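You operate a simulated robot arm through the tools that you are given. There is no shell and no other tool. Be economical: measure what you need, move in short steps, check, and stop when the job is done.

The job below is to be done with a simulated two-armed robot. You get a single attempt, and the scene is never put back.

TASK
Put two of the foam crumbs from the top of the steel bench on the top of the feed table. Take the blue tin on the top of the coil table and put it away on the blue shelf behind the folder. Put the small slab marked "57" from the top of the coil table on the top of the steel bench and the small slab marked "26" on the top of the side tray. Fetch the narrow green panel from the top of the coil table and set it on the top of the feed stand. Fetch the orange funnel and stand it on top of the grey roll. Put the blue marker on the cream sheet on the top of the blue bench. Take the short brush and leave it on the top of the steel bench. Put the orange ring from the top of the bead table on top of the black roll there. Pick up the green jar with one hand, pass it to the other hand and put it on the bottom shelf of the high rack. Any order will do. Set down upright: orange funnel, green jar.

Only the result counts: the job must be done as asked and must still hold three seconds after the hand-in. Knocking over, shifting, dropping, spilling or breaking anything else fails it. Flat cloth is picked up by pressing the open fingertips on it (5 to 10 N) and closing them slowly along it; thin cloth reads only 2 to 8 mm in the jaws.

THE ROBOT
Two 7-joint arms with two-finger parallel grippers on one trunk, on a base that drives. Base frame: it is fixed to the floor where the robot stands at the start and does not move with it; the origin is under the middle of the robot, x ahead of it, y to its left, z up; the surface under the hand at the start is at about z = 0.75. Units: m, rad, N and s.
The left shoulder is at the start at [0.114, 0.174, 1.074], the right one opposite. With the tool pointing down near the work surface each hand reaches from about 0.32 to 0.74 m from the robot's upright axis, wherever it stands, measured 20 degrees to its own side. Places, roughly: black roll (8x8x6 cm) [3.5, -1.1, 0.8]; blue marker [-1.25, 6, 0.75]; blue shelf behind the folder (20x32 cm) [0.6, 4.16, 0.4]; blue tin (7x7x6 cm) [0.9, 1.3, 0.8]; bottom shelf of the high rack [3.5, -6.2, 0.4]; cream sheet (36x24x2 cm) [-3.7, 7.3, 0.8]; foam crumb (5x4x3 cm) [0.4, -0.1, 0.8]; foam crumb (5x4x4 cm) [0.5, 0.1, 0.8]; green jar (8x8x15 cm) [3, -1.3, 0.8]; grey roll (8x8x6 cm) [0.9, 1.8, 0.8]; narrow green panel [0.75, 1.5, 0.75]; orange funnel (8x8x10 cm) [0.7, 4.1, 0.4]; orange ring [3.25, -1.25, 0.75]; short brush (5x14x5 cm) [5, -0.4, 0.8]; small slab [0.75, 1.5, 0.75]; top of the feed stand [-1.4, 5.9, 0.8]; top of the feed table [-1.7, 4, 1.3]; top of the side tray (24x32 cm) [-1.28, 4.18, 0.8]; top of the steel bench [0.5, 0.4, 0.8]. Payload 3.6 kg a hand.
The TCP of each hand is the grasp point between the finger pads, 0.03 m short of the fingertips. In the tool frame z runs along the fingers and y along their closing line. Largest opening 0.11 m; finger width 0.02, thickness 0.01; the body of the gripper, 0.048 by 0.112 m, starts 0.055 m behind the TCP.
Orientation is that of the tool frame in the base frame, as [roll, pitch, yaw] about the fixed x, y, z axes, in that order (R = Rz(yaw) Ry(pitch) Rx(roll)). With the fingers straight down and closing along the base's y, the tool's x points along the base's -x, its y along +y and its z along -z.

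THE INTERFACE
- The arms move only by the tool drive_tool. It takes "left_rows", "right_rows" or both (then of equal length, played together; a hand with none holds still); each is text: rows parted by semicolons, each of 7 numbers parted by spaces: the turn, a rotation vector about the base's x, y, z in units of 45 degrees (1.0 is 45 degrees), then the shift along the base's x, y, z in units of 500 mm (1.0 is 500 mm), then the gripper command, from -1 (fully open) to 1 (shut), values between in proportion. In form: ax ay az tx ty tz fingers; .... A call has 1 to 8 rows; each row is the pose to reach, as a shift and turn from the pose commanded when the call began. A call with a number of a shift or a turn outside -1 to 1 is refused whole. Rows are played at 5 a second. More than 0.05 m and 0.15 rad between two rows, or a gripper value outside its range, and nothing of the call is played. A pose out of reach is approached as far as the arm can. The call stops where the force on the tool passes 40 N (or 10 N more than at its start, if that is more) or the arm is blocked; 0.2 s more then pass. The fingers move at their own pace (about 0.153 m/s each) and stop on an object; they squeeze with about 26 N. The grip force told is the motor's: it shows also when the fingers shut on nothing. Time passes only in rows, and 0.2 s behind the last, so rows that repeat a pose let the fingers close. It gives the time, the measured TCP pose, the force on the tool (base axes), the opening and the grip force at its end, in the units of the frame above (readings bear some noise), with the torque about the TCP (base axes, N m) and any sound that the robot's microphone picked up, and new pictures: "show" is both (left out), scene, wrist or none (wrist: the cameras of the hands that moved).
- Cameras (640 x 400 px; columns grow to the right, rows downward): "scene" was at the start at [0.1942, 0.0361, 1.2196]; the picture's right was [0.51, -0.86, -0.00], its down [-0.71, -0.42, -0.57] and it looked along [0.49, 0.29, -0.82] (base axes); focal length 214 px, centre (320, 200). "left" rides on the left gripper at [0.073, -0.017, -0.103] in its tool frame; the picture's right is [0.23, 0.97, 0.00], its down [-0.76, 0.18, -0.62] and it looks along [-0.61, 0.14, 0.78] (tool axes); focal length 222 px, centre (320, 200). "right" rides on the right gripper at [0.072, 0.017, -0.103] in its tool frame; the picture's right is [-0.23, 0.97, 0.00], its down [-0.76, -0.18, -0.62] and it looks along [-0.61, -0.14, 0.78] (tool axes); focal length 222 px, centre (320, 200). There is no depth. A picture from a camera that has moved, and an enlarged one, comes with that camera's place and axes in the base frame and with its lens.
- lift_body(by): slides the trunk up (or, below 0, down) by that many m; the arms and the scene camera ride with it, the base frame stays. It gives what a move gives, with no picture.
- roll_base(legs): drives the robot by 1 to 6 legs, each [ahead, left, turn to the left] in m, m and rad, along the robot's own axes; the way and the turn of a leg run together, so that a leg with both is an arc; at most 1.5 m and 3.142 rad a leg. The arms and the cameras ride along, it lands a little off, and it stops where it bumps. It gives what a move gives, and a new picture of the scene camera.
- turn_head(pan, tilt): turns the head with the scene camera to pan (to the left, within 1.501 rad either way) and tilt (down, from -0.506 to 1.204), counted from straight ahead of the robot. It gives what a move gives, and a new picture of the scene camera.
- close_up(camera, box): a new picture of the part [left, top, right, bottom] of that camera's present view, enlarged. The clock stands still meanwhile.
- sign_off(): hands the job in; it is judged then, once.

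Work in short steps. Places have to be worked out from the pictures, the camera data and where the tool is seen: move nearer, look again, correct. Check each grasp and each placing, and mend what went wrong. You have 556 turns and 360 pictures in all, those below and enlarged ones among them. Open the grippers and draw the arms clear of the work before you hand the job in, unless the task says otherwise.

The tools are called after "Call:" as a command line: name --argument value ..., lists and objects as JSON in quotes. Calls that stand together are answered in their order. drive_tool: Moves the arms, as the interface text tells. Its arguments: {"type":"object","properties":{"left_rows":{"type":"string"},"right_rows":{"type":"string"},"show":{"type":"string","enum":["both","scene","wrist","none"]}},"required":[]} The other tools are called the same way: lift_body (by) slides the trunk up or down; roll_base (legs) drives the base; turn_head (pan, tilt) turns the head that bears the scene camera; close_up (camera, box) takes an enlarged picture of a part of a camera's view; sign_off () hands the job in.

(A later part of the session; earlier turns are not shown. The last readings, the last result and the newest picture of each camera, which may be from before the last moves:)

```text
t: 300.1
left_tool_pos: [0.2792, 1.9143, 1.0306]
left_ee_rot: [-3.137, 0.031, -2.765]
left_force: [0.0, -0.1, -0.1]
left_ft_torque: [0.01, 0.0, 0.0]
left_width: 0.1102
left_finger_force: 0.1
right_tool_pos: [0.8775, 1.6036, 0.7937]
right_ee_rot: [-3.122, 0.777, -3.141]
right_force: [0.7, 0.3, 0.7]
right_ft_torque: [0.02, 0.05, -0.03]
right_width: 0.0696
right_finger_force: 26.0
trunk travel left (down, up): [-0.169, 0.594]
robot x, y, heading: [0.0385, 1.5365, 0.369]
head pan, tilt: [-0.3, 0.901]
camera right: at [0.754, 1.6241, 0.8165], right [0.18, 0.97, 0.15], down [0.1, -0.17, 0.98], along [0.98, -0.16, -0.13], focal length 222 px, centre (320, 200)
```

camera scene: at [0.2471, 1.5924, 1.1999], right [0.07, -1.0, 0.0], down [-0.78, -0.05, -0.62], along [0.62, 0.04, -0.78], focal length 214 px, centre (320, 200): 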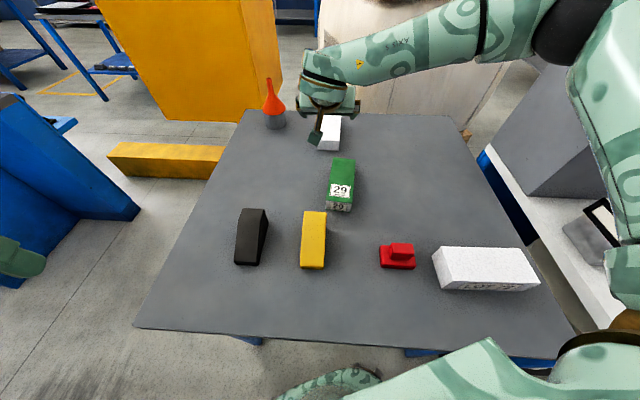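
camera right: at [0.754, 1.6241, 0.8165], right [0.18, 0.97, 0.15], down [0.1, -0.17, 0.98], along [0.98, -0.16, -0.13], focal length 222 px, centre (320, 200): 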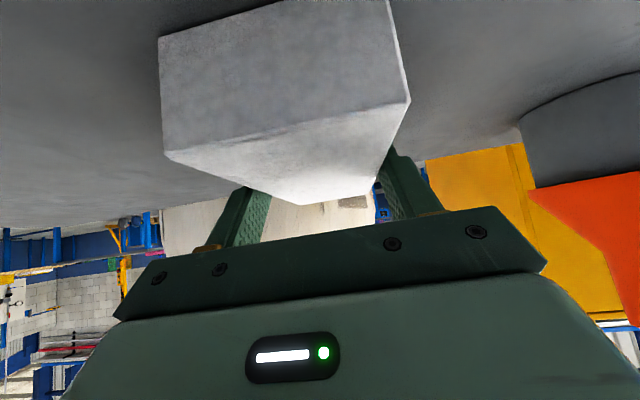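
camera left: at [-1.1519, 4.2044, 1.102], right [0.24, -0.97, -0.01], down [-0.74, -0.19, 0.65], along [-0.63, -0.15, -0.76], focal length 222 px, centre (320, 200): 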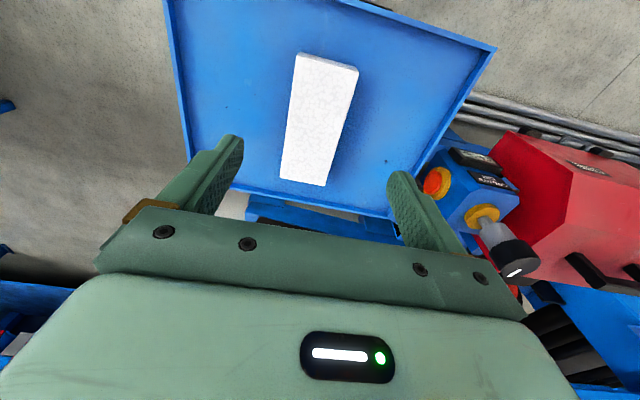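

LOT 57 gripped. Lift and pull back somewhat.

Call:
drive_tool --right_rows "0 0 0 0 0 0.08 0.6;0 0 0 0 0 0.17 0.6;0 0 0 -0.05 0 0.25 0.6;0 0 0 -0.14 0 0.28 0.6;0 0 0 -0.23 0 0.3 0.6;0 0 0 -0.32 0 0.32 0.6;0 0 0 -0.4 0 0.34 0.6" --show "wrist"

```text
t: 301.7
left_tool_pos: [0.2779, 1.9148, 1.0311]
left_ee_rot: [-3.136, 0.034, -2.762]
left_force: [0.3, 0.4, 0.0]
left_ft_torque: [0.0, -0.03, -0.02]
left_width: 0.1097
left_finger_force: 0.1
right_tool_pos: [0.6758, 1.6049, 0.9651]
right_ee_rot: [-3.122, 0.778, 3.139]
right_force: [0.4, 1.6, -0.5]
right_ft_torque: [0.02, -0.01, 0.02]
right_width: 0.0692
right_finger_force: 26.0
trunk travel left (down, up): [-0.169, 0.594]
robot x, y, heading: [0.0363, 1.5408, 0.37]
head pan, tilt: [-0.3, 0.901]
camera right: at [0.5526, 1.6241, 0.9867], right [0.18, 0.97, 0.15], down [0.1, -0.17, 0.98], along [0.98, -0.16, -0.13], focal length 222 px, centre (320, 200)
```

right: 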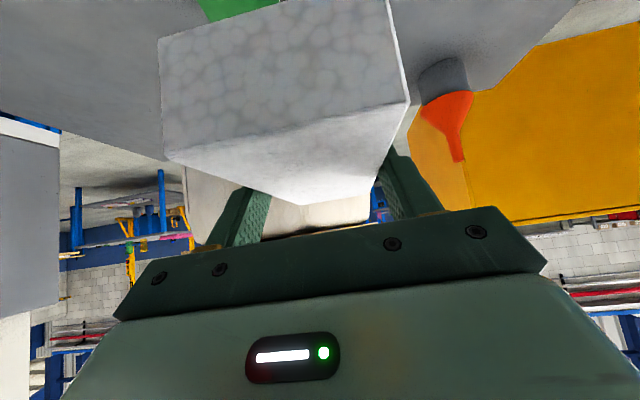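

I back off, face +x and strafe right toward the steel bench's near-left end, which looked free.

Call:
roll_base --legs '[[-0.35, 0, 0], [0, 0, -0.37], [0, -0.45, 0]]'

Call:
turn_head --pan 0.0 --tilt 0.8

```text
t: 307.4
left_tool_pos: [0.0736, 1.2257, 1.0315]
left_ee_rot: [-3.137, 0.032, -3.13]
left_force: [0.2, -0.1, -1.0]
left_ft_torque: [0.02, -0.02, -0.03]
left_width: 0.1099
left_finger_force: 0.1
right_tool_pos: [0.3325, 0.7933, 0.9625]
right_ee_rot: [-3.121, 0.775, 2.774]
right_force: [0.5, -0.3, -0.8]
right_ft_torque: [0.0, -0.01, -0.01]
right_width: 0.0694
right_finger_force: 26.6
trunk travel left (down, up): [-0.169, 0.594]
robot x, y, heading: [-0.2891, 0.962, -0.001]
head pan, tilt: [-0.3, 0.901]
camera scene: at [-0.0732, 0.9364, 1.2], right [-0.3, -0.95, 0.0], down [-0.75, 0.23, -0.62], along [0.59, -0.18, -0.78], focal length 214 px, centre (320, 200)
```

scene: 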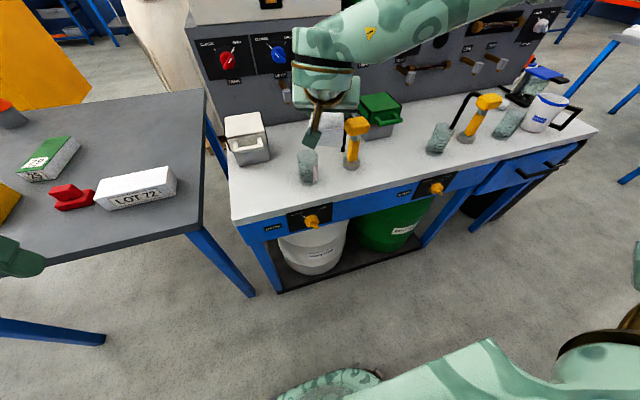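

```text
t: 308.2
left_tool_pos: [0.0731, 1.2273, 1.0309]
left_ee_rot: [-3.136, 0.033, -3.132]
left_force: [-0.3, -0.2, -0.4]
left_ft_torque: [0.03, 0.04, 0.01]
left_width: 0.1101
left_finger_force: 0.0
right_tool_pos: [0.3322, 0.7946, 0.9621]
right_ee_rot: [-3.122, 0.778, 2.773]
right_force: [-0.1, 0.0, -0.7]
right_ft_torque: [-0.03, 0.03, 0.02]
right_width: 0.0696
right_finger_force: 25.8
trunk travel left (down, up): [-0.169, 0.594]
robot x, y, heading: [-0.294, 0.9584, 0.002]
head pan, tilt: [0.0, 0.799]
camera scene: at [-0.0646, 0.9593, 1.2078], right [0.0, -1.0, 0.0], down [-0.72, 0.0, -0.7], along [0.7, 0.0, -0.72], focal length 214 px, centre (320, 200)
```

scene: 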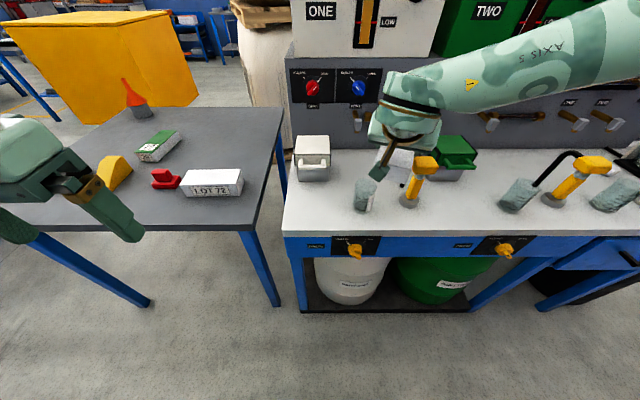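

The left front corner of the bench (centre ≈ (0.36, 0.96)) is free. I shift left 0.1 m, away from the glass and pump, and straighten the hand's yaw.

Call:
roll_base --legs '[[0, 0.1, 0]]'

Call:
drive_tool --right_rows "0 0 0.16 0 0.04 0 0.6;0 0 0.32 0.01 0.08 0 0.6;0 0 0.465 0.026 0.13 0 0.6"

```text
t: 309.4
left_tool_pos: [0.0743, 1.3282, 1.0299]
left_ee_rot: [-3.134, 0.034, -3.132]
left_force: [-0.3, 0.0, 0.4]
left_ft_torque: [-0.06, -0.01, 0.0]
left_width: 0.1099
left_finger_force: 0.1
right_tool_pos: [0.3315, 0.8965, 0.9631]
right_ee_rot: [-3.12, 0.776, 2.776]
right_force: [-0.6, 1.1, -1.6]
right_ft_torque: [-0.01, 0.0, -0.03]
right_width: 0.0695
right_finger_force: 26.6
trunk travel left (down, up): [-0.169, 0.594]
robot x, y, heading: [-0.2911, 1.0631, -0.002]
head pan, tilt: [0.0, 0.799]
camera scene: at [-0.0644, 1.0611, 1.2079], right [0.0, -1.0, 0.0], down [-0.72, 0.0, -0.7], along [0.7, 0.0, -0.72], focal length 214 px, centre (320, 200)
```

scene: 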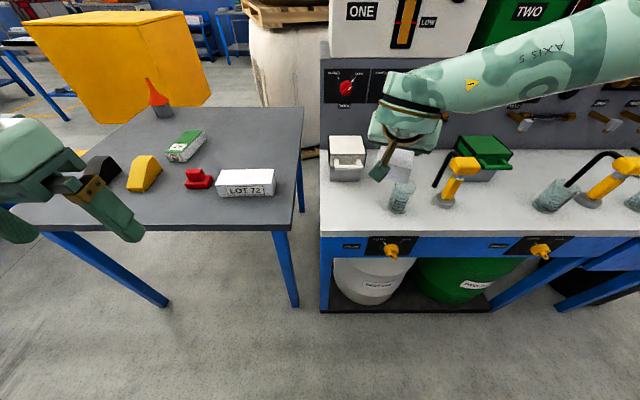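

```text
t: 310.2
left_tool_pos: [0.0738, 1.3276, 1.0309]
left_ee_rot: [-3.135, 0.032, -3.131]
left_force: [0.2, 0.5, -0.1]
left_ft_torque: [0.0, -0.03, 0.01]
left_width: 0.1098
left_finger_force: 0.2
right_tool_pos: [0.3472, 0.9616, 0.9636]
right_ee_rot: [-3.123, 0.775, -3.142]
right_force: [0.3, 0.6, -0.4]
right_ft_torque: [0.01, 0.02, -0.02]
right_width: 0.0696
right_finger_force: 25.9
trunk travel left (down, up): [-0.169, 0.594]
robot x, y, heading: [-0.2899, 1.0584, 0.001]
head pan, tilt: [0.0, 0.799]
camera scene: at [-0.0642, 1.0601, 1.2078], right [0.0, -1.0, 0.0], down [-0.72, 0.0, -0.7], along [0.7, 0.0, -0.72], focal length 214 px, centre (320, 200)
camera right: at [0.2229, 0.9801, 0.9862], right [0.17, 0.97, 0.15], down [0.1, -0.17, 0.98], along [0.98, -0.16, -0.13], focal length 222 px, centre (320, 200)
```

scene: 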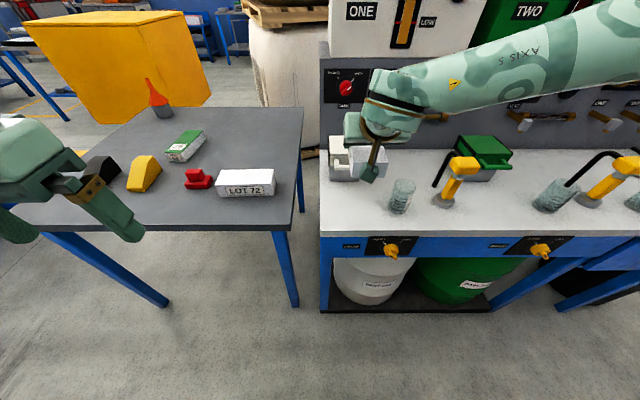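
right: 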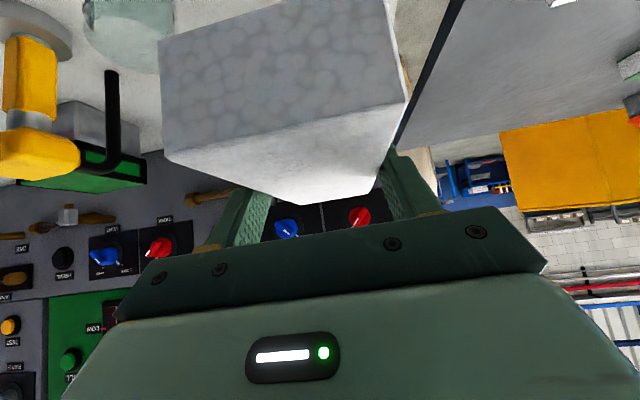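

Positioned. I lower with the trunk 0.16 m (ample clearance here).

Call:
lift_body --by -0.155

Call:
close_up --camera "scene" --box '[260, 80, 500, 230]'

```text
t: 312.0
left_tool_pos: [0.1108, 1.3286, 0.8438]
left_ee_rot: [-3.14, -0.103, -3.129]
left_force: [-0.1, 0.7, 0.4]
left_ft_torque: [0.0, -0.01, -0.01]
left_width: 0.1098
left_finger_force: 0.0
right_tool_pos: [0.3441, 0.959, 0.8084]
right_ee_rot: [-3.122, 0.776, 3.141]
right_force: [0.7, 1.5, 11.4]
right_ft_torque: [0.51, -0.08, -0.09]
right_width: 0.07
right_finger_force: 26.3
trunk travel left (down, up): [-0.014, 0.749]
robot x, y, heading: [-0.2951, 1.0572, -0.002]
head pan, tilt: [0.0, 0.799]
```

```text
2.67 times, centred on (380, 155) of scene
camera zoom: at [0.0309, 1.0599, 1.0414], right [0.0, -1.0, 0.0], down [-0.72, 0.0, -0.7], along [0.7, 0.0, -0.72], focal length 572 px, centre (160, 320)
```

zoom: 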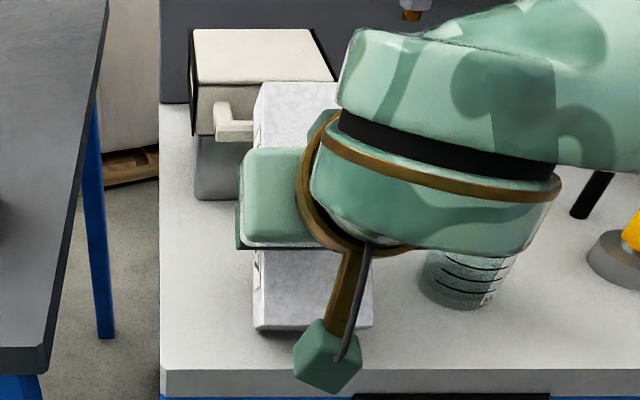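

The slab seems to be touching the white box's handle on its left edge. I raise 5 cm at once and check.

Call:
lift_body --by 0.06

Call:
drive_tool --right_rows "0 0 0 -0.04 -0.05 0.02 0.6;0 0 0 -0.06 -0.056 0.02 0.6"

```text
t: 313.0
left_tool_pos: [0.1125, 1.3266, 0.9043]
left_ee_rot: [-3.138, -0.104, -3.13]
left_force: [0.2, 0.6, 0.3]
left_ft_torque: [0.01, 0.04, -0.01]
left_width: 0.11
left_finger_force: 0.1
right_tool_pos: [0.3448, 0.9601, 0.8666]
right_ee_rot: [-3.123, 0.773, 3.141]
right_force: [0.2, 0.0, -1.3]
right_ft_torque: [0.0, -0.01, 0.0]
right_width: 0.0694
right_finger_force: 26.1
trunk travel left (down, up): [-0.074, 0.689]
robot x, y, heading: [-0.287, 1.0593, 0.001]
head pan, tilt: [0.0, 0.799]
```

```text
t: 313.6
left_tool_pos: [0.1124, 1.3272, 0.904]
left_ee_rot: [-3.139, -0.103, -3.128]
left_force: [-0.2, -0.3, -0.4]
left_ft_torque: [0.01, 0.0, -0.03]
left_width: 0.1099
left_finger_force: 0.0
right_tool_pos: [0.3165, 0.931, 0.8781]
right_ee_rot: [-3.124, 0.777, 3.141]
right_force: [-0.3, 0.2, -0.1]
right_ft_torque: [0.02, -0.02, -0.01]
right_width: 0.0698
right_finger_force: 26.0
trunk travel left (down, up): [-0.074, 0.689]
robot x, y, heading: [-0.2912, 1.0613, -0.002]
head pan, tilt: [0.0, 0.799]
camera scene: at [-0.0066, 1.0598, 1.1063], right [0.0, -1.0, 0.0], down [-0.72, 0.0, -0.7], along [0.7, 0.0, -0.72], focal length 214 px, centre (320, 200)
camera right: at [0.1926, 0.9514, 0.9013], right [0.18, 0.97, 0.15], down [0.1, -0.17, 0.98], along [0.98, -0.16, -0.13], focal length 222 px, centre (320, 200)
```

scene: 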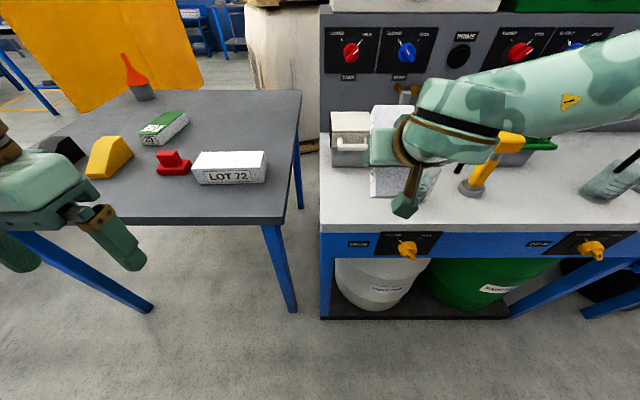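
right: 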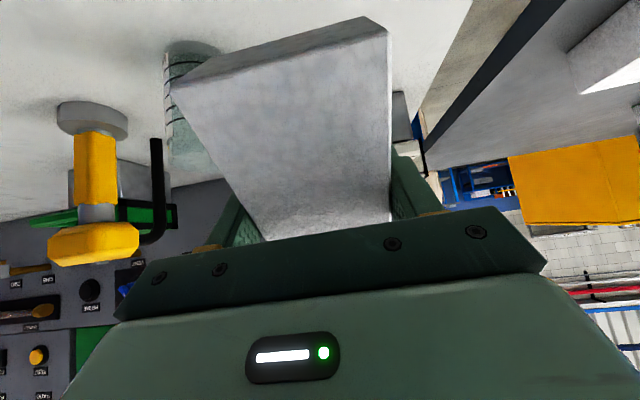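

The slab pivoted in the grip (far end up). I move 15 mm forward, and lower so its near end touches first and presses it level again.

Call:
drive_tool --right_rows "0 0 0 0.03 0 -0.03 0.6;0 0 0 0.03 0 -0.07 0.6;0 0 0 0.03 0 -0.1 0.6" --show "wrist"

```text
t: 314.4
left_tool_pos: [0.1119, 1.3269, 0.9052]
left_ee_rot: [-3.139, -0.102, -3.129]
left_force: [0.2, -0.1, 0.3]
left_ft_torque: [-0.01, 0.02, -0.01]
left_width: 0.11
left_finger_force: 0.0
right_tool_pos: [0.3308, 0.931, 0.8268]
right_ee_rot: [-3.122, 0.777, 3.138]
right_force: [0.1, 0.1, 0.2]
right_ft_torque: [0.01, 0.03, 0.02]
right_width: 0.0695
right_finger_force: 26.1
trunk travel left (down, up): [-0.074, 0.689]
robot x, y, heading: [-0.2897, 1.0609, 0.001]
head pan, tilt: [0.0, 0.799]
camera right: at [0.2073, 0.9516, 0.8505], right [0.18, 0.97, 0.15], down [0.1, -0.17, 0.98], along [0.98, -0.16, -0.13], focal length 222 px, centre (320, 200)
```

right: 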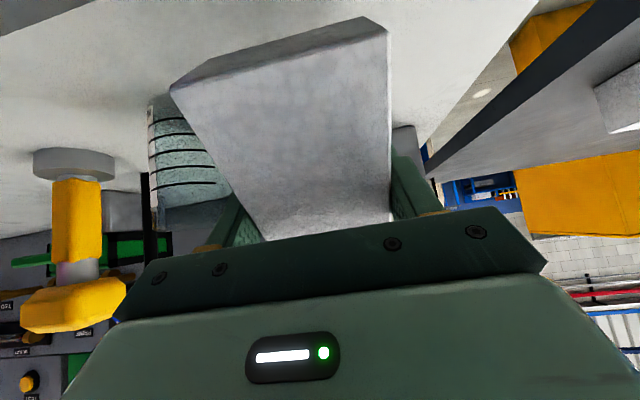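

Lower further in small steps, watching the force.

Call:
drive_tool --right_rows "0 0 0 0 0 -0.016 0.6;0 0 0 0 0 -0.03 0.6;0 0 0 0 0 -0.044 0.6;0 0 0 0 0 -0.056 0.6"

```text
t: 315.4
left_tool_pos: [0.1113, 1.3267, 0.9055]
left_ee_rot: [-3.14, -0.102, -3.13]
left_force: [-0.3, -0.9, 0.4]
left_ft_torque: [0.0, 0.01, 0.03]
left_width: 0.11
left_finger_force: 0.1
right_tool_pos: [0.3293, 0.9325, 0.8018]
right_ee_rot: [-3.125, 0.779, 3.138]
right_force: [3.8, -0.6, 14.7]
right_ft_torque: [0.53, 0.51, -0.12]
right_width: 0.0695
right_finger_force: 26.0
trunk travel left (down, up): [-0.074, 0.689]
robot x, y, heading: [-0.2899, 1.0588, -0.001]
head pan, tilt: [0.0, 0.799]
camera scene: at [-0.0073, 1.0597, 1.1067], right [0.0, -1.0, 0.0], down [-0.72, 0.0, -0.7], along [0.7, 0.0, -0.72], focal length 214 px, centre (320, 200)
camera right: at [0.2074, 0.9523, 0.8241], right [0.18, 0.97, 0.15], down [0.1, -0.17, 0.98], along [0.98, -0.16, -0.13], focal length 222 px, centre (320, 200)
```

scene: 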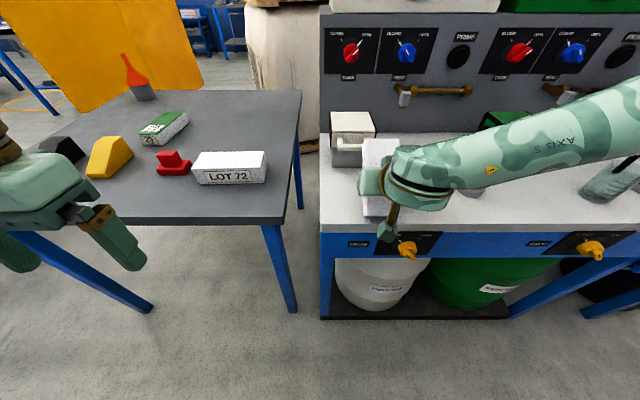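
right: 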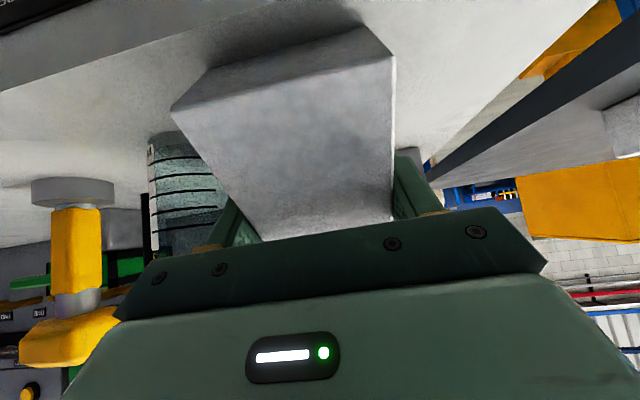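

It is pressing back toward level. A bit further down.

Call:
drive_tool --right_rows "0 0 0 0 0 -0.01 0.6;0 0 0 0 0 -0.02 0.6;0 0 0 0 0 -0.03 0.6" --show "wrist"

```text
t: 316.2
left_tool_pos: [0.111, 1.3273, 0.9048]
left_ee_rot: [-3.139, -0.099, -3.13]
left_force: [0.9, 0.1, -0.5]
left_ft_torque: [-0.03, 0.0, 0.01]
left_width: 0.1103
left_finger_force: 0.0
right_tool_pos: [0.3294, 0.9333, 0.7869]
right_ee_rot: [-3.122, 0.778, 3.14]
right_force: [0.1, 2.3, 19.1]
right_ft_torque: [0.38, 0.26, -0.13]
right_width: 0.0696
right_finger_force: 26.0
trunk travel left (down, up): [-0.074, 0.689]
robot x, y, heading: [-0.2926, 1.0589, -0.003]
head pan, tilt: [0.0, 0.799]
camera right: at [0.2058, 0.9522, 0.8095], right [0.18, 0.97, 0.15], down [0.1, -0.17, 0.98], along [0.98, -0.16, -0.13], focal length 222 px, centre (320, 200)
```

right: 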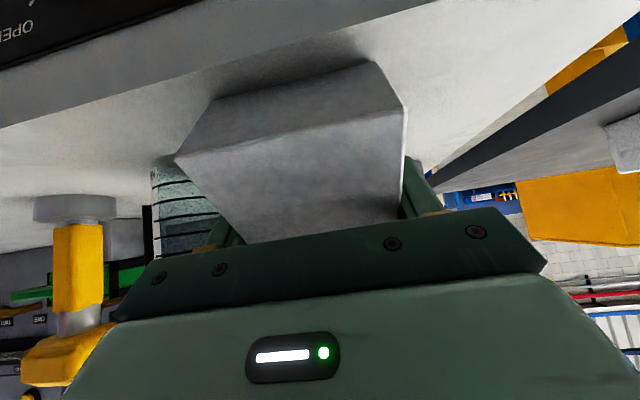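

Still levelling. Another centimetre.

Call:
drive_tool --right_rows "0 0 0 0 0 -0.008 0.6;0 0 0 0 0 -0.016 0.6;0 0 0 0 0 -0.022 0.6" --show "both"

```text
t: 317.0
left_tool_pos: [0.1098, 1.3276, 0.9068]
left_ee_rot: [-3.138, -0.099, -3.13]
left_force: [0.5, 0.0, 0.2]
left_ft_torque: [0.01, -0.04, -0.01]
left_width: 0.1103
left_finger_force: 0.1
right_tool_pos: [0.3292, 0.932, 0.7779]
right_ee_rot: [-3.123, 0.785, 3.138]
right_force: [-0.2, -0.9, 35.2]
right_ft_torque: [0.98, 0.46, 0.38]
right_width: 0.0695
right_finger_force: 25.9
trunk travel left (down, up): [-0.074, 0.689]
robot x, y, heading: [-0.2925, 1.0603, -0.007]
head pan, tilt: [0.0, 0.799]
camera scene: at [-0.0099, 1.0599, 1.1076], right [0.0, -1.0, 0.0], down [-0.72, 0.0, -0.7], along [0.7, 0.0, -0.72], focal length 214 px, centre (320, 200)
camera right: at [0.2056, 0.952, 0.8006], right [0.18, 0.97, 0.15], down [0.1, -0.17, 0.98], along [0.98, -0.16, -0.12], focal length 222 px, centre (320, 200)
```

scene: 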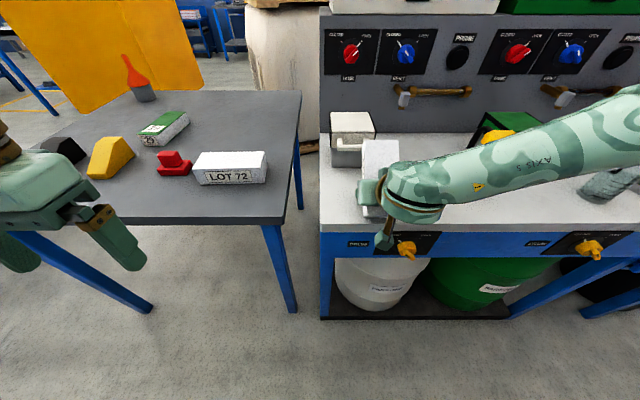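
right: 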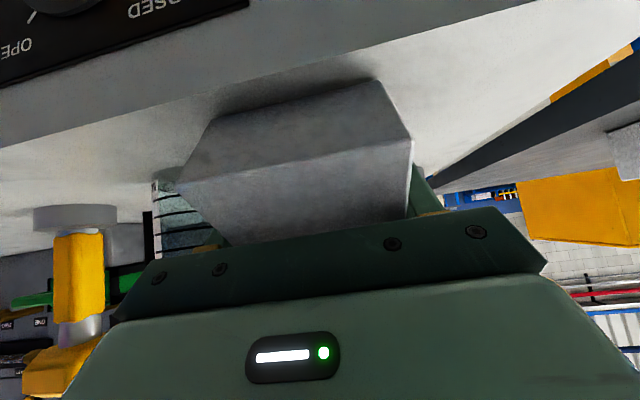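

Nearly level now with 35 N. I open slowly and withdraw along the tool axis.

Call:
drive_tool --right_rows "0 0 0 0 0 0.01 0.3;0 0 0 0 0 0.012 0;0 0 0 -0.01 0 0.02 -0.3;0 0 0 -0.05 0 0.06 -0.3;0 0 0 -0.11 0 0.12 -0.3;0 0 0 -0.16 0 0.2 -0.3;0 0 0 -0.18 0 0.28 -0.3" --show "both"

```text
t: 318.6
left_tool_pos: [0.1116, 1.3274, 0.9046]
left_ee_rot: [-3.138, -0.104, -3.13]
left_force: [-0.2, 0.8, 0.2]
left_ft_torque: [-0.03, 0.01, 0.0]
left_width: 0.1101
left_finger_force: 0.2
right_tool_pos: [0.2403, 0.9294, 0.915]
right_ee_rot: [-3.122, 0.777, 3.141]
right_force: [0.5, -0.5, -0.1]
right_ft_torque: [-0.03, 0.01, 0.0]
right_width: 0.0715
right_finger_force: 0.0
trunk travel left (down, up): [-0.074, 0.689]
robot x, y, heading: [-0.2864, 1.0565, -0.004]
head pan, tilt: [0.0, 0.799]
camera scene: at [-0.0072, 1.0596, 1.1065], right [0.0, -1.0, 0.0], down [-0.72, 0.0, -0.7], along [0.7, 0.0, -0.72], focal length 214 px, centre (320, 200)
camera right: at [0.118, 0.9498, 0.9374], right [0.18, 0.97, 0.15], down [0.1, -0.17, 0.98], along [0.98, -0.16, -0.13], focal length 222 px, centre (320, 200)
```

scene: 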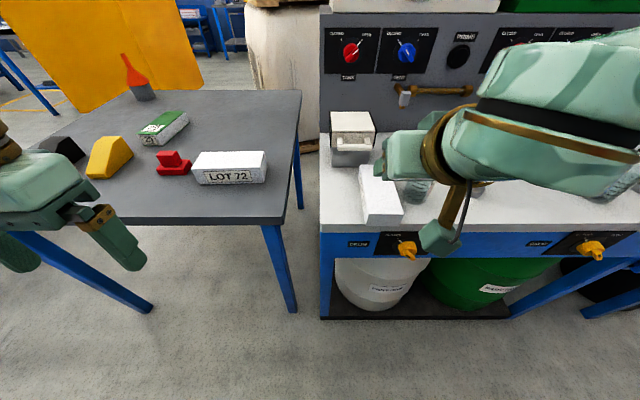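
right: 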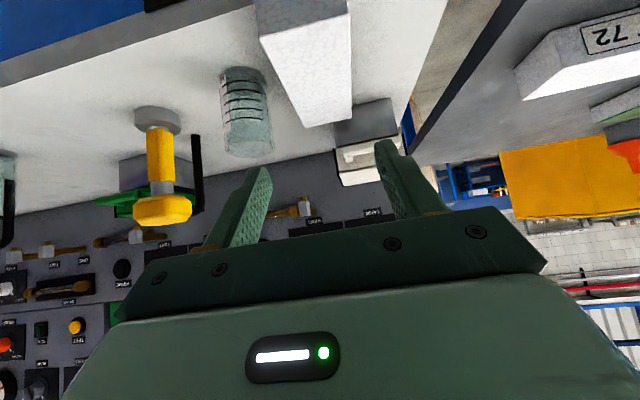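

I take a close-up to verify the slab and the neighbouring objects.

Call:
close_up --camera "scene" --box '[310, 90, 470, 240]'

```text
2.67 times, centred on (390, 165) of scene
camera zoom: at [-0.0072, 1.0596, 1.1065], right [0.0, -1.0, 0.0], down [-0.72, 0.0, -0.7], along [0.7, 0.0, -0.72], focal length 572 px, centre (133, 293)
```

zoom: 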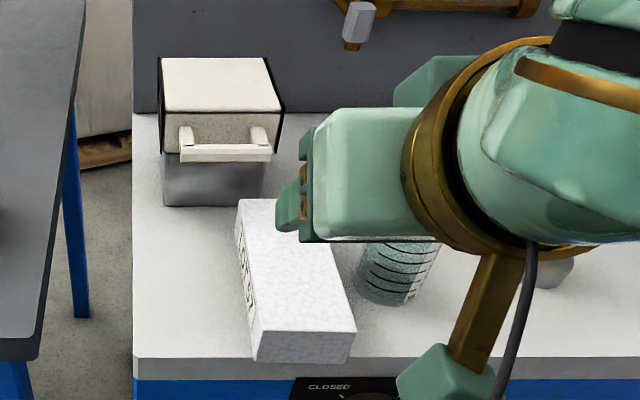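

LOT 57 lies flat on the bench. Next the green panel with the left hand: I straighten the right hand, raise the trunk to normal and shift to y≈1.33.

Call:
drive_tool --right_rows "0 0.16 0 0 0 0.06 -0.3;0 0.33 0 -0.02 0 0.12 -0.3;0 0.5 0 -0.06 0 0.18 -0.3;0 0.66 0 -0.1 0 0.22 -0.3;0 0.82 0 -0.14 0 0.24 -1;0 0.99 0 -0.18 0 0.24 -1" --show "none"

Call:
lift_body --by 0.07

Call:
roll_base --legs '[[0, 0.27, 0], [0.33, 0, 0]]'

Call:
turn_head --pan 0.2 --tilt 1.0

```text
t: 320.0
left_tool_pos: [0.1124, 1.3267, 0.9054]
left_ee_rot: [-3.139, -0.102, -3.128]
left_force: [0.6, -0.4, 0.4]
left_ft_torque: [-0.04, -0.01, -0.01]
left_width: 0.1101
left_finger_force: 0.0
right_tool_pos: [0.1517, 0.932, 1.034]
right_ee_rot: [-3.123, -0.004, -3.141]
right_force: [0.1, -1.4, 0.4]
right_ft_torque: [0.01, -0.03, -0.01]
right_width: 0.1098
right_finger_force: 0.1
trunk travel left (down, up): [-0.074, 0.689]
robot x, y, heading: [-0.2894, 1.063, 0.002]
head pan, tilt: [0.0, 0.799]
```

```text
t: 321.1
left_tool_pos: [0.113, 1.3276, 0.9751]
left_ee_rot: [-3.138, -0.104, -3.132]
left_force: [-0.2, -0.1, 0.4]
left_ft_torque: [0.0, 0.05, 0.0]
left_width: 0.1098
left_finger_force: 0.0
right_tool_pos: [0.1513, 0.9323, 1.1033]
right_ee_rot: [-3.121, -0.002, 3.14]
right_force: [-0.1, -0.2, -0.2]
right_ft_torque: [0.0, 0.03, 0.02]
right_width: 0.1099
right_finger_force: 0.0
trunk travel left (down, up): [-0.144, 0.619]
robot x, y, heading: [-0.2911, 1.0616, 0.0]
head pan, tilt: [0.0, 0.799]
```

```text
t: 324.7
left_tool_pos: [0.4437, 1.5983, 0.9756]
left_ee_rot: [-3.139, -0.105, -3.127]
left_force: [-0.1, 0.9, -0.5]
left_ft_torque: [-0.01, 0.01, -0.03]
left_width: 0.1101
left_finger_force: 0.0
right_tool_pos: [0.4819, 1.2018, 1.1034]
right_ee_rot: [-3.12, -0.003, 3.141]
right_force: [0.1, 0.4, -0.6]
right_ft_torque: [0.02, 0.01, 0.04]
right_width: 0.1096
right_finger_force: 0.1
trunk travel left (down, up): [-0.144, 0.619]
robot x, y, heading: [0.0403, 1.3291, -0.004]
head pan, tilt: [0.0, 0.799]
camera scene: at [0.2822, 1.3305, 1.1812], right [0.0, -1.0, 0.0], down [-0.72, 0.0, -0.7], along [0.7, 0.0, -0.72], focal length 214 px, centre (320, 200)
```

scene: 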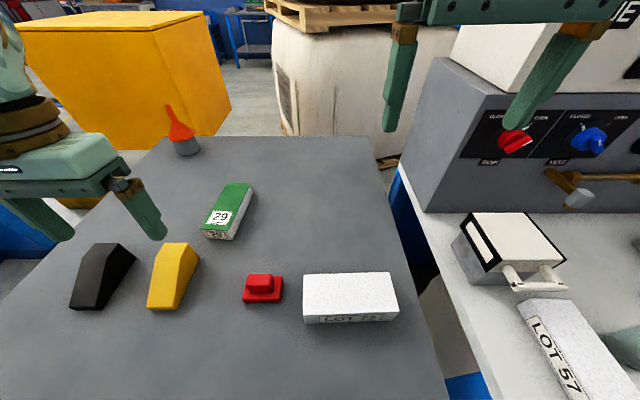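

```text
t: 325.5
left_tool_pos: [0.4432, 1.5987, 0.9754]
left_ee_rot: [-3.139, -0.102, -3.129]
left_force: [0.0, 0.0, -0.4]
left_ft_torque: [0.01, -0.02, -0.01]
left_width: 0.1102
left_finger_force: 0.1
right_tool_pos: [0.4813, 1.2019, 1.1043]
right_ee_rot: [-3.119, -0.001, 3.141]
right_force: [0.6, -0.7, 0.3]
right_ft_torque: [0.0, 0.01, -0.05]
right_width: 0.1098
right_finger_force: 0.1
trunk travel left (down, up): [-0.144, 0.619]
robot x, y, heading: [0.0386, 1.3301, -0.002]
head pan, tilt: [0.201, 1.0]
camera scene: at [0.269, 1.3443, 1.1663], right [0.2, -0.98, 0.0], down [-0.82, -0.17, -0.54], along [0.53, 0.11, -0.84], focal length 214 px, centre (320, 200)
```

scene: 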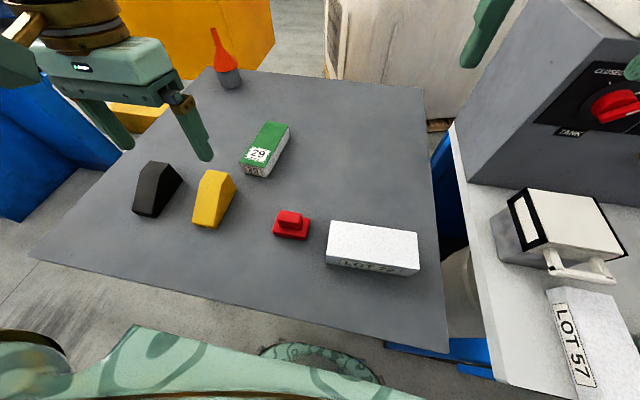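

Panel centre ≈ (0.635, 1.557). I bring the left hand above it, straightened.

Call:
drive_tool --left_rows "0 -0.06 0 0.08 -0.01 0 -1;0 -0.13 0 0.16 -0.03 -0.02 -1;0 -0.13 0 0.24 -0.05 -0.04 -1;0 -0.13 0 0.32 -0.07 -0.06 -1;0 -0.13 0 0.384 -0.083 -0.1 -1;0 -0.13 0 0.384 -0.083 -0.18 -1" --show "wrist"

```text
t: 326.9
left_tool_pos: [0.6351, 1.5554, 0.8848]
left_ee_rot: [-3.138, -0.002, -3.126]
left_force: [-0.4, 0.0, -0.6]
left_ft_torque: [0.03, 0.02, 0.01]
left_width: 0.1099
left_finger_force: 0.1
right_tool_pos: [0.4827, 1.2031, 1.1044]
right_ee_rot: [-3.12, -0.002, 3.141]
right_force: [-0.6, 0.6, 0.3]
right_ft_torque: [-0.04, -0.01, 0.01]
right_width: 0.1099
right_finger_force: 0.0
trunk travel left (down, up): [-0.144, 0.619]
robot x, y, heading: [0.0401, 1.3285, 0.002]
head pan, tilt: [0.201, 1.0]
camera left: at [0.5636, 1.5384, 0.9869], right [-0.24, 0.97, 0.0], down [0.76, 0.19, 0.62], along [0.6, 0.15, -0.78], focal length 222 px, centre (320, 200)
```

left: 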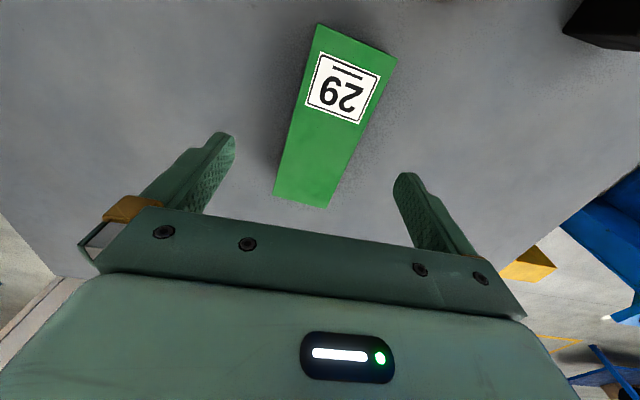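

Panel axis is rotated about -5°, centre (0.643, 1.560). I yaw slightly and lower, then close.

Call:
drive_tool --left_rows "0 0 -0.06 0.01 0.005 -0.04 -1;0 0 -0.11 0.018 0.008 -0.1 -1;0 0 -0.11 0.018 0.008 -0.16 -1;0 0 -0.11 0.018 0.008 -0.196 -1;0 0 -0.11 0.018 0.008 -0.196 -0.2;0 0 -0.11 0.018 0.008 -0.196 0.5;0 0 -0.11 0.018 0.008 -0.196 0.6" --show "wrist"

```text
t: 328.5
left_tool_pos: [0.6435, 1.5602, 0.7872]
left_ee_rot: [-3.137, -0.003, 3.069]
left_force: [0.8, -0.4, -0.1]
left_ft_torque: [0.03, -0.12, 0.01]
left_width: 0.0647
left_finger_force: 26.2
right_tool_pos: [0.4816, 1.2026, 1.1047]
right_ee_rot: [-3.121, 0.001, -3.141]
right_force: [-0.6, 1.3, -0.7]
right_ft_torque: [0.04, 0.02, -0.01]
right_width: 0.1103
right_finger_force: 0.0
trunk travel left (down, up): [-0.144, 0.619]
robot x, y, heading: [0.0391, 1.3362, 0.001]
head pan, tilt: [0.201, 1.0]
camera left: at [0.5707, 1.5485, 0.8898], right [-0.16, 0.99, 0.0], down [0.77, 0.12, 0.62], along [0.61, 0.09, -0.78], focal length 222 px, centre (320, 200)
```

left: 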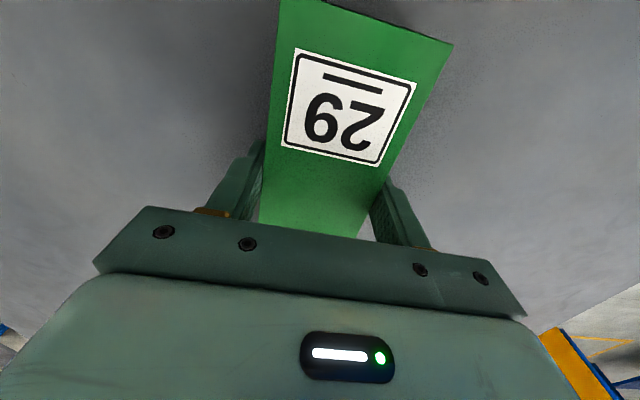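

Panel gripped. Lift, retract, and travel north along the aisle toward the feed stand.

Call:
drive_tool --left_rows "0 0 0 0 0 0.09 0.6;0 0 0 0 0 0.18 0.6;0 0 0 -0.06 0.02 0.26 0.6;0 0 0 -0.14 0.05 0.32 0.6;0 0 0 -0.22 0.08 0.36 0.6;0 0 0 -0.3 0.1 0.38 0.6;0 0 0 -0.38 0.1 0.4 0.6;0 0 0 -0.46 0.1 0.4 0.6" --show "wrist"

Call:
roll_base --legs '[[-0.45, 0, 0], [0, 1.45, 0], [0, 1.45, 0], [0, 0.9, 0]]'

```text
refused: row 3 steps farther than a row can; nothing moved
```

```text
t: 349.1
left_tool_pos: [0.2342, 5.3403, 0.787]
left_ee_rot: [-3.137, -0.002, 3.056]
left_force: [0.1, 0.2, 0.7]
left_ft_torque: [0.01, -0.02, 0.0]
left_width: 0.0644
left_finger_force: 25.8
right_tool_pos: [0.0657, 4.9851, 1.1042]
right_ee_rot: [-3.122, -0.002, 3.129]
right_force: [0.5, 0.5, 0.1]
right_ft_torque: [-0.01, -0.03, -0.02]
right_width: 0.1101
right_finger_force: 0.0
trunk travel left (down, up): [-0.144, 0.619]
robot x, y, heading: [-0.3712, 5.119, -0.013]
head pan, tilt: [0.201, 1.0]
camera scene: at [-0.1436, 5.1293, 1.1662], right [0.19, -0.98, 0.0], down [-0.83, -0.16, -0.54], along [0.53, 0.1, -0.84], focal length 214 px, centre (320, 200)
```

scene: 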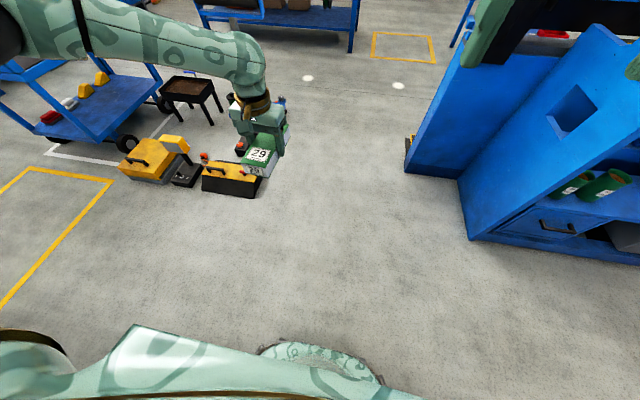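

The arm move was refused but the drive went ahead, so the panel was carried low; it is still gripped. I must later check the wedges on the coil table. First I raise the left hand properly.

Call:
drive_tool --left_rows "0 0 0 0 0 0.09 0.6;0 0 0 -0.03 0.01 0.17 0.6;0 0 0 -0.08 0.03 0.24 0.6;0 0 0 -0.14 0.05 0.3 0.6;0 0 0 -0.2 0.07 0.36 0.6;0 0 0 -0.27 0.09 0.4 0.6;0 0 0 -0.34 0.1 0.42 0.6;0 0 0 -0.4 0.1 0.42 0.6" --show "wrist"

```text
t: 350.9
left_tool_pos: [0.0329, 5.3903, 0.997]
left_ee_rot: [-3.134, 0.0, 3.057]
left_force: [0.1, -0.3, -0.8]
left_ft_torque: [-0.02, -0.02, 0.01]
left_width: 0.0645
left_finger_force: 25.6
right_tool_pos: [0.0661, 4.9836, 1.1041]
right_ee_rot: [-3.12, 0.0, 3.127]
right_force: [-0.4, 0.4, 1.0]
right_ft_torque: [0.0, -0.04, 0.0]
right_width: 0.1098
right_finger_force: 0.1
trunk travel left (down, up): [-0.144, 0.619]
robot x, y, heading: [-0.373, 5.118, -0.007]
head pan, tilt: [0.201, 1.0]
camera left: at [-0.0405, 5.379, 1.0999], right [-0.14, 0.99, -0.01], down [0.77, 0.12, 0.62], along [0.62, 0.09, -0.78], focal length 222 px, centre (320, 200)
```

left: 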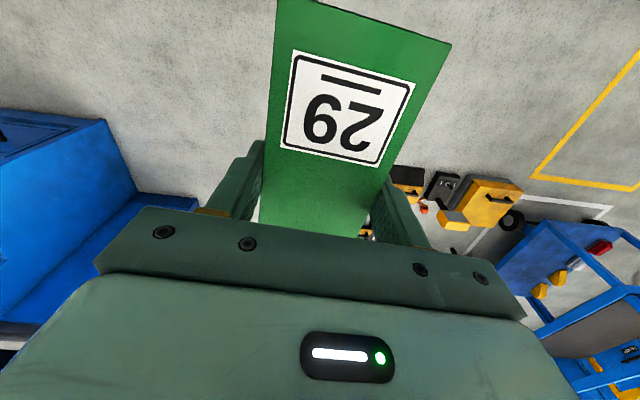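

Fine. I turn to face -x and look for the feed stand.

Call:
roll_base --legs '[[0, 0, 3.141]]'

Call:
turn_head --pan -0.5 --tilt 0.5

```text
t: 358.6
left_tool_pos: [-0.7837, 4.8585, 0.9969]
left_ee_rot: [-3.136, 0.0, -0.11]
left_force: [0.6, 1.0, -0.5]
left_ft_torque: [-0.03, -0.02, -0.02]
left_width: 0.0642
left_finger_force: 26.0
right_tool_pos: [-0.8082, 5.2635, 1.1044]
right_ee_rot: [-3.12, 0.001, -0.04]
right_force: [0.2, -0.5, 0.5]
right_ft_torque: [0.04, 0.0, 0.02]
right_width: 0.1101
right_finger_force: 0.1
trunk travel left (down, up): [-0.144, 0.619]
robot x, y, heading: [-0.3701, 5.1177, 3.106]
head pan, tilt: [0.201, 1.0]
camera scene: at [-0.599, 5.1124, 1.1663], right [-0.16, 0.99, 0.0], down [0.83, 0.14, -0.54], along [-0.53, -0.09, -0.84], focal length 214 px, centre (320, 200)
```

scene: 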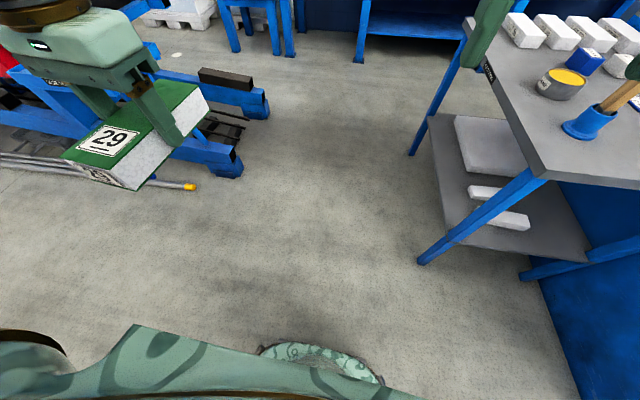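

```text
t: 359.6
left_tool_pos: [-0.7858, 4.8586, 0.9967]
left_ee_rot: [-3.137, -0.002, -0.112]
left_force: [-0.4, -0.2, -1.5]
left_ft_torque: [0.0, -0.01, -0.03]
left_width: 0.0646
left_finger_force: 25.8
right_tool_pos: [-0.8079, 5.2631, 1.104]
right_ee_rot: [-3.121, 0.0, -0.037]
right_force: [1.1, -0.8, -0.3]
right_ft_torque: [-0.01, 0.02, 0.03]
right_width: 0.1102
right_finger_force: 0.1
trunk travel left (down, up): [-0.144, 0.619]
robot x, y, heading: [-0.3745, 5.1171, 3.105]
head pan, tilt: [-0.499, 0.499]
camera scene: at [-0.6086, 5.1702, 1.2073], right [0.51, 0.86, 0.0], down [0.41, -0.24, -0.88], along [-0.75, 0.45, -0.48], focal length 214 px, centre (320, 200)
```

scene: 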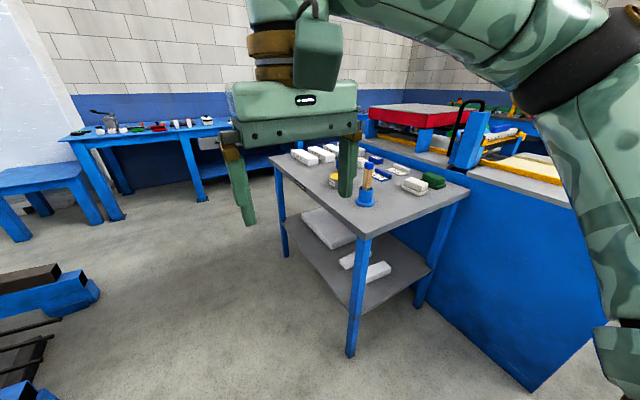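

The feed stand (x -1.92..-0.98, y 5.56..6.15) is best approached from the south. I drive to about (-1.3, 5.0) and turn to face +y.

Call:
roll_base --legs '[[0.92, 0.1, 0], [0, 0, -1.535]]'

Call:
turn_head --pan 0.0 --tilt 0.75

```text
t: 368.2
left_tool_pos: [-1.5592, 5.4557, 0.9966]
left_ee_rot: [-3.137, -0.001, -1.646]
left_force: [0.2, 0.4, -0.6]
left_ft_torque: [-0.04, 0.0, -0.03]
left_width: 0.0647
left_finger_force: 26.2
right_tool_pos: [-1.1551, 5.492, 1.1048]
right_ee_rot: [-3.119, 0.001, -1.573]
right_force: [0.0, 0.6, 0.5]
right_ft_torque: [0.01, -0.01, 0.0]
right_width: 0.1102
right_finger_force: 0.0
trunk travel left (down, up): [-0.144, 0.619]
robot x, y, heading: [-1.2876, 5.0532, 1.568]
head pan, tilt: [-0.499, 0.499]
camera scene: at [-1.2404, 5.2899, 1.2074], right [0.88, -0.48, 0.0], down [-0.23, -0.42, -0.88], along [0.42, 0.77, -0.48], focal length 214 px, centre (320, 200)
```

scene: 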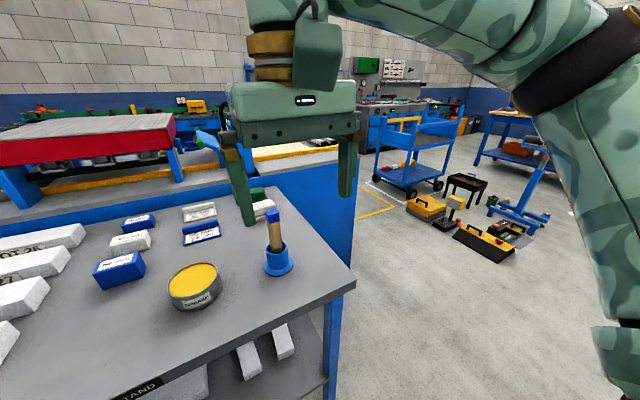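

```text
t: 369.1
left_tool_pos: [-1.5605, 5.4553, 0.9972]
left_ee_rot: [-3.137, -0.002, -1.647]
left_force: [0.6, 0.0, -1.2]
left_ft_torque: [0.01, 0.01, -0.02]
left_width: 0.0644
left_finger_force: 26.2
right_tool_pos: [-1.1557, 5.4937, 1.1044]
right_ee_rot: [-3.122, -0.001, -1.575]
right_force: [0.2, -0.4, 0.5]
right_ft_torque: [0.01, -0.01, 0.0]
right_width: 0.11
right_finger_force: 0.1
trunk travel left (down, up): [-0.144, 0.619]
robot x, y, heading: [-1.2867, 5.0539, 1.568]
head pan, tilt: [0.0, 0.75]
camera scene: at [-1.284, 5.293, 1.1854], right [1.0, 0.0, 0.0], down [0.0, -0.68, -0.73], along [0.0, 0.73, -0.68], focal length 214 px, centre (320, 200)
```

scene: 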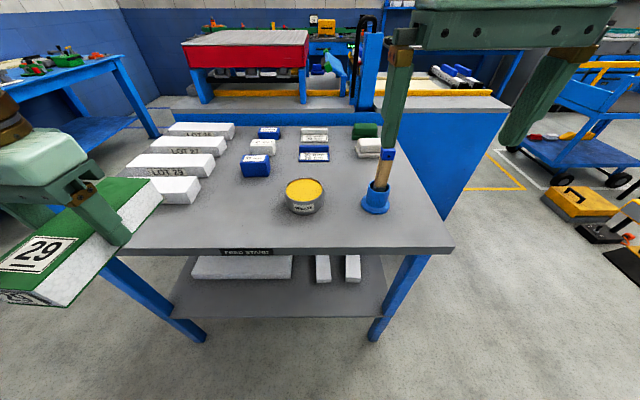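

I take a close-up of the stand top to identify the marker.

Call:
close_up --camera "scene" --box '[230, 110, 400, 220]'

```text
3.64 times, centred on (315, 165) of scene
camera zoom: at [-1.284, 5.293, 1.1854], right [1.0, 0.0, 0.0], down [0.0, -0.68, -0.73], along [0.0, 0.73, -0.68], focal length 780 px, centre (338, 327)
```

zoom: 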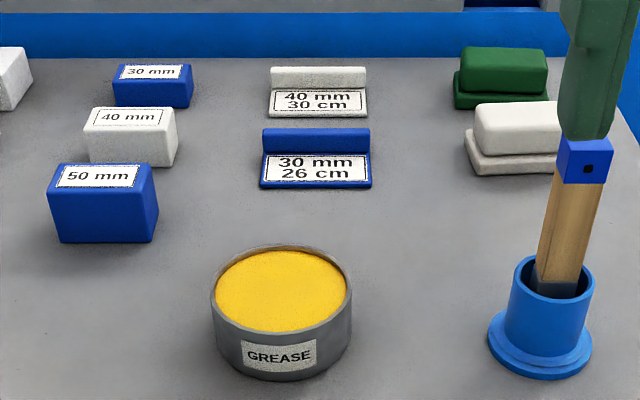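

The blue card "30 mm 26 cm" at about (-1.30, 5.98) is the marker. First I place the panel at a free spot near (-1.52, 5.70).

Call:
drive_tool --left_rows "0 0 0.03 0.01 0.08 0 0.6;0 0 0.06 0.03 0.17 0 0.6;0 0 0.09 0.05 0.26 0 0.6;0 0 0.09 0.07 0.35 -0.02 0.6;0 0 0.09 0.08 0.43 -0.06 0.6;0 0 0.09 0.08 0.48 -0.12 0.6;0 0 0.09 0.08 0.48 -0.2 0.6"

```text
t: 370.7
left_tool_pos: [-1.5198, 5.6951, 0.8943]
left_ee_rot: [-3.138, -0.002, -1.577]
left_force: [0.2, 0.1, -1.0]
left_ft_torque: [-0.01, 0.01, 0.02]
left_width: 0.0645
left_finger_force: 26.1
right_tool_pos: [-1.1551, 5.4919, 1.1039]
right_ee_rot: [-3.12, -0.002, -1.574]
right_force: [0.6, 0.8, -0.6]
right_ft_torque: [0.01, 0.02, -0.03]
right_width: 0.11
right_finger_force: 0.1
trunk travel left (down, up): [-0.144, 0.619]
robot x, y, heading: [-1.2854, 5.0527, 1.565]
head pan, tilt: [0.0, 0.75]
camera scene: at [-1.2841, 5.2932, 1.1854], right [1.0, 0.0, 0.0], down [0.0, -0.68, -0.73], along [0.0, 0.73, -0.68], focal length 214 px, centre (320, 200)
camera left: at [-1.5047, 5.6231, 0.9974], right [-0.98, -0.22, 0.0], down [-0.18, 0.76, 0.62], along [-0.14, 0.61, -0.78], focal length 222 px, centre (320, 200)
```

scene: 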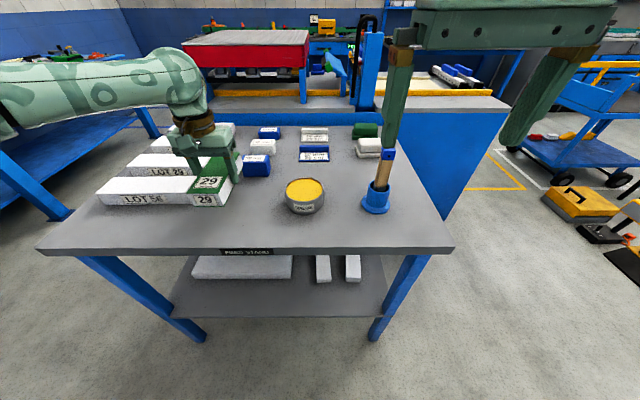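
left: 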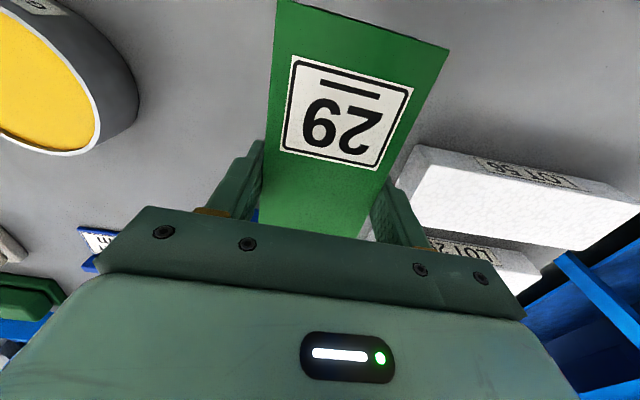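

Clear on both sides (slab end ≈ -1.624). Lower to contact.

Call:
drive_tool --left_rows "0 0 0 0.01 0 -0.04 0.6;0 0 0 0.01 0 -0.08 0.6;0 0 0 0.01 0 -0.11 0.6;0 0 0 0.01 0 -0.13 0.6;0 0 0 0.01 0 -0.15 0.6;0 0 0 0.01 0 -0.165 0.6;0 0 0 0.01 0 -0.18 0.6;0 0 0 0.01 0 -0.195 0.6" --show "none"

```text
t: 372.0
left_tool_pos: [-1.5155, 5.695, 0.8311]
left_ee_rot: [-3.136, 0.013, -1.575]
left_force: [1.2, -8.8, 19.6]
left_ft_torque: [-0.69, 0.7, 0.44]
left_width: 0.0646
left_finger_force: 26.0
right_tool_pos: [-1.1566, 5.4891, 1.1045]
right_ee_rot: [-3.123, 0.002, -1.572]
right_force: [0.6, -0.2, -0.1]
right_ft_torque: [0.06, 0.03, 0.04]
right_width: 0.1099
right_finger_force: 0.0
trunk travel left (down, up): [-0.144, 0.619]
robot x, y, heading: [-1.285, 5.0519, 1.566]
head pan, tilt: [0.0, 0.75]
stopped in row 6 (left hand): the force on the tool passed its limit at 43 N (the readings are from after the stop); the commanded pose is now the measured one
```

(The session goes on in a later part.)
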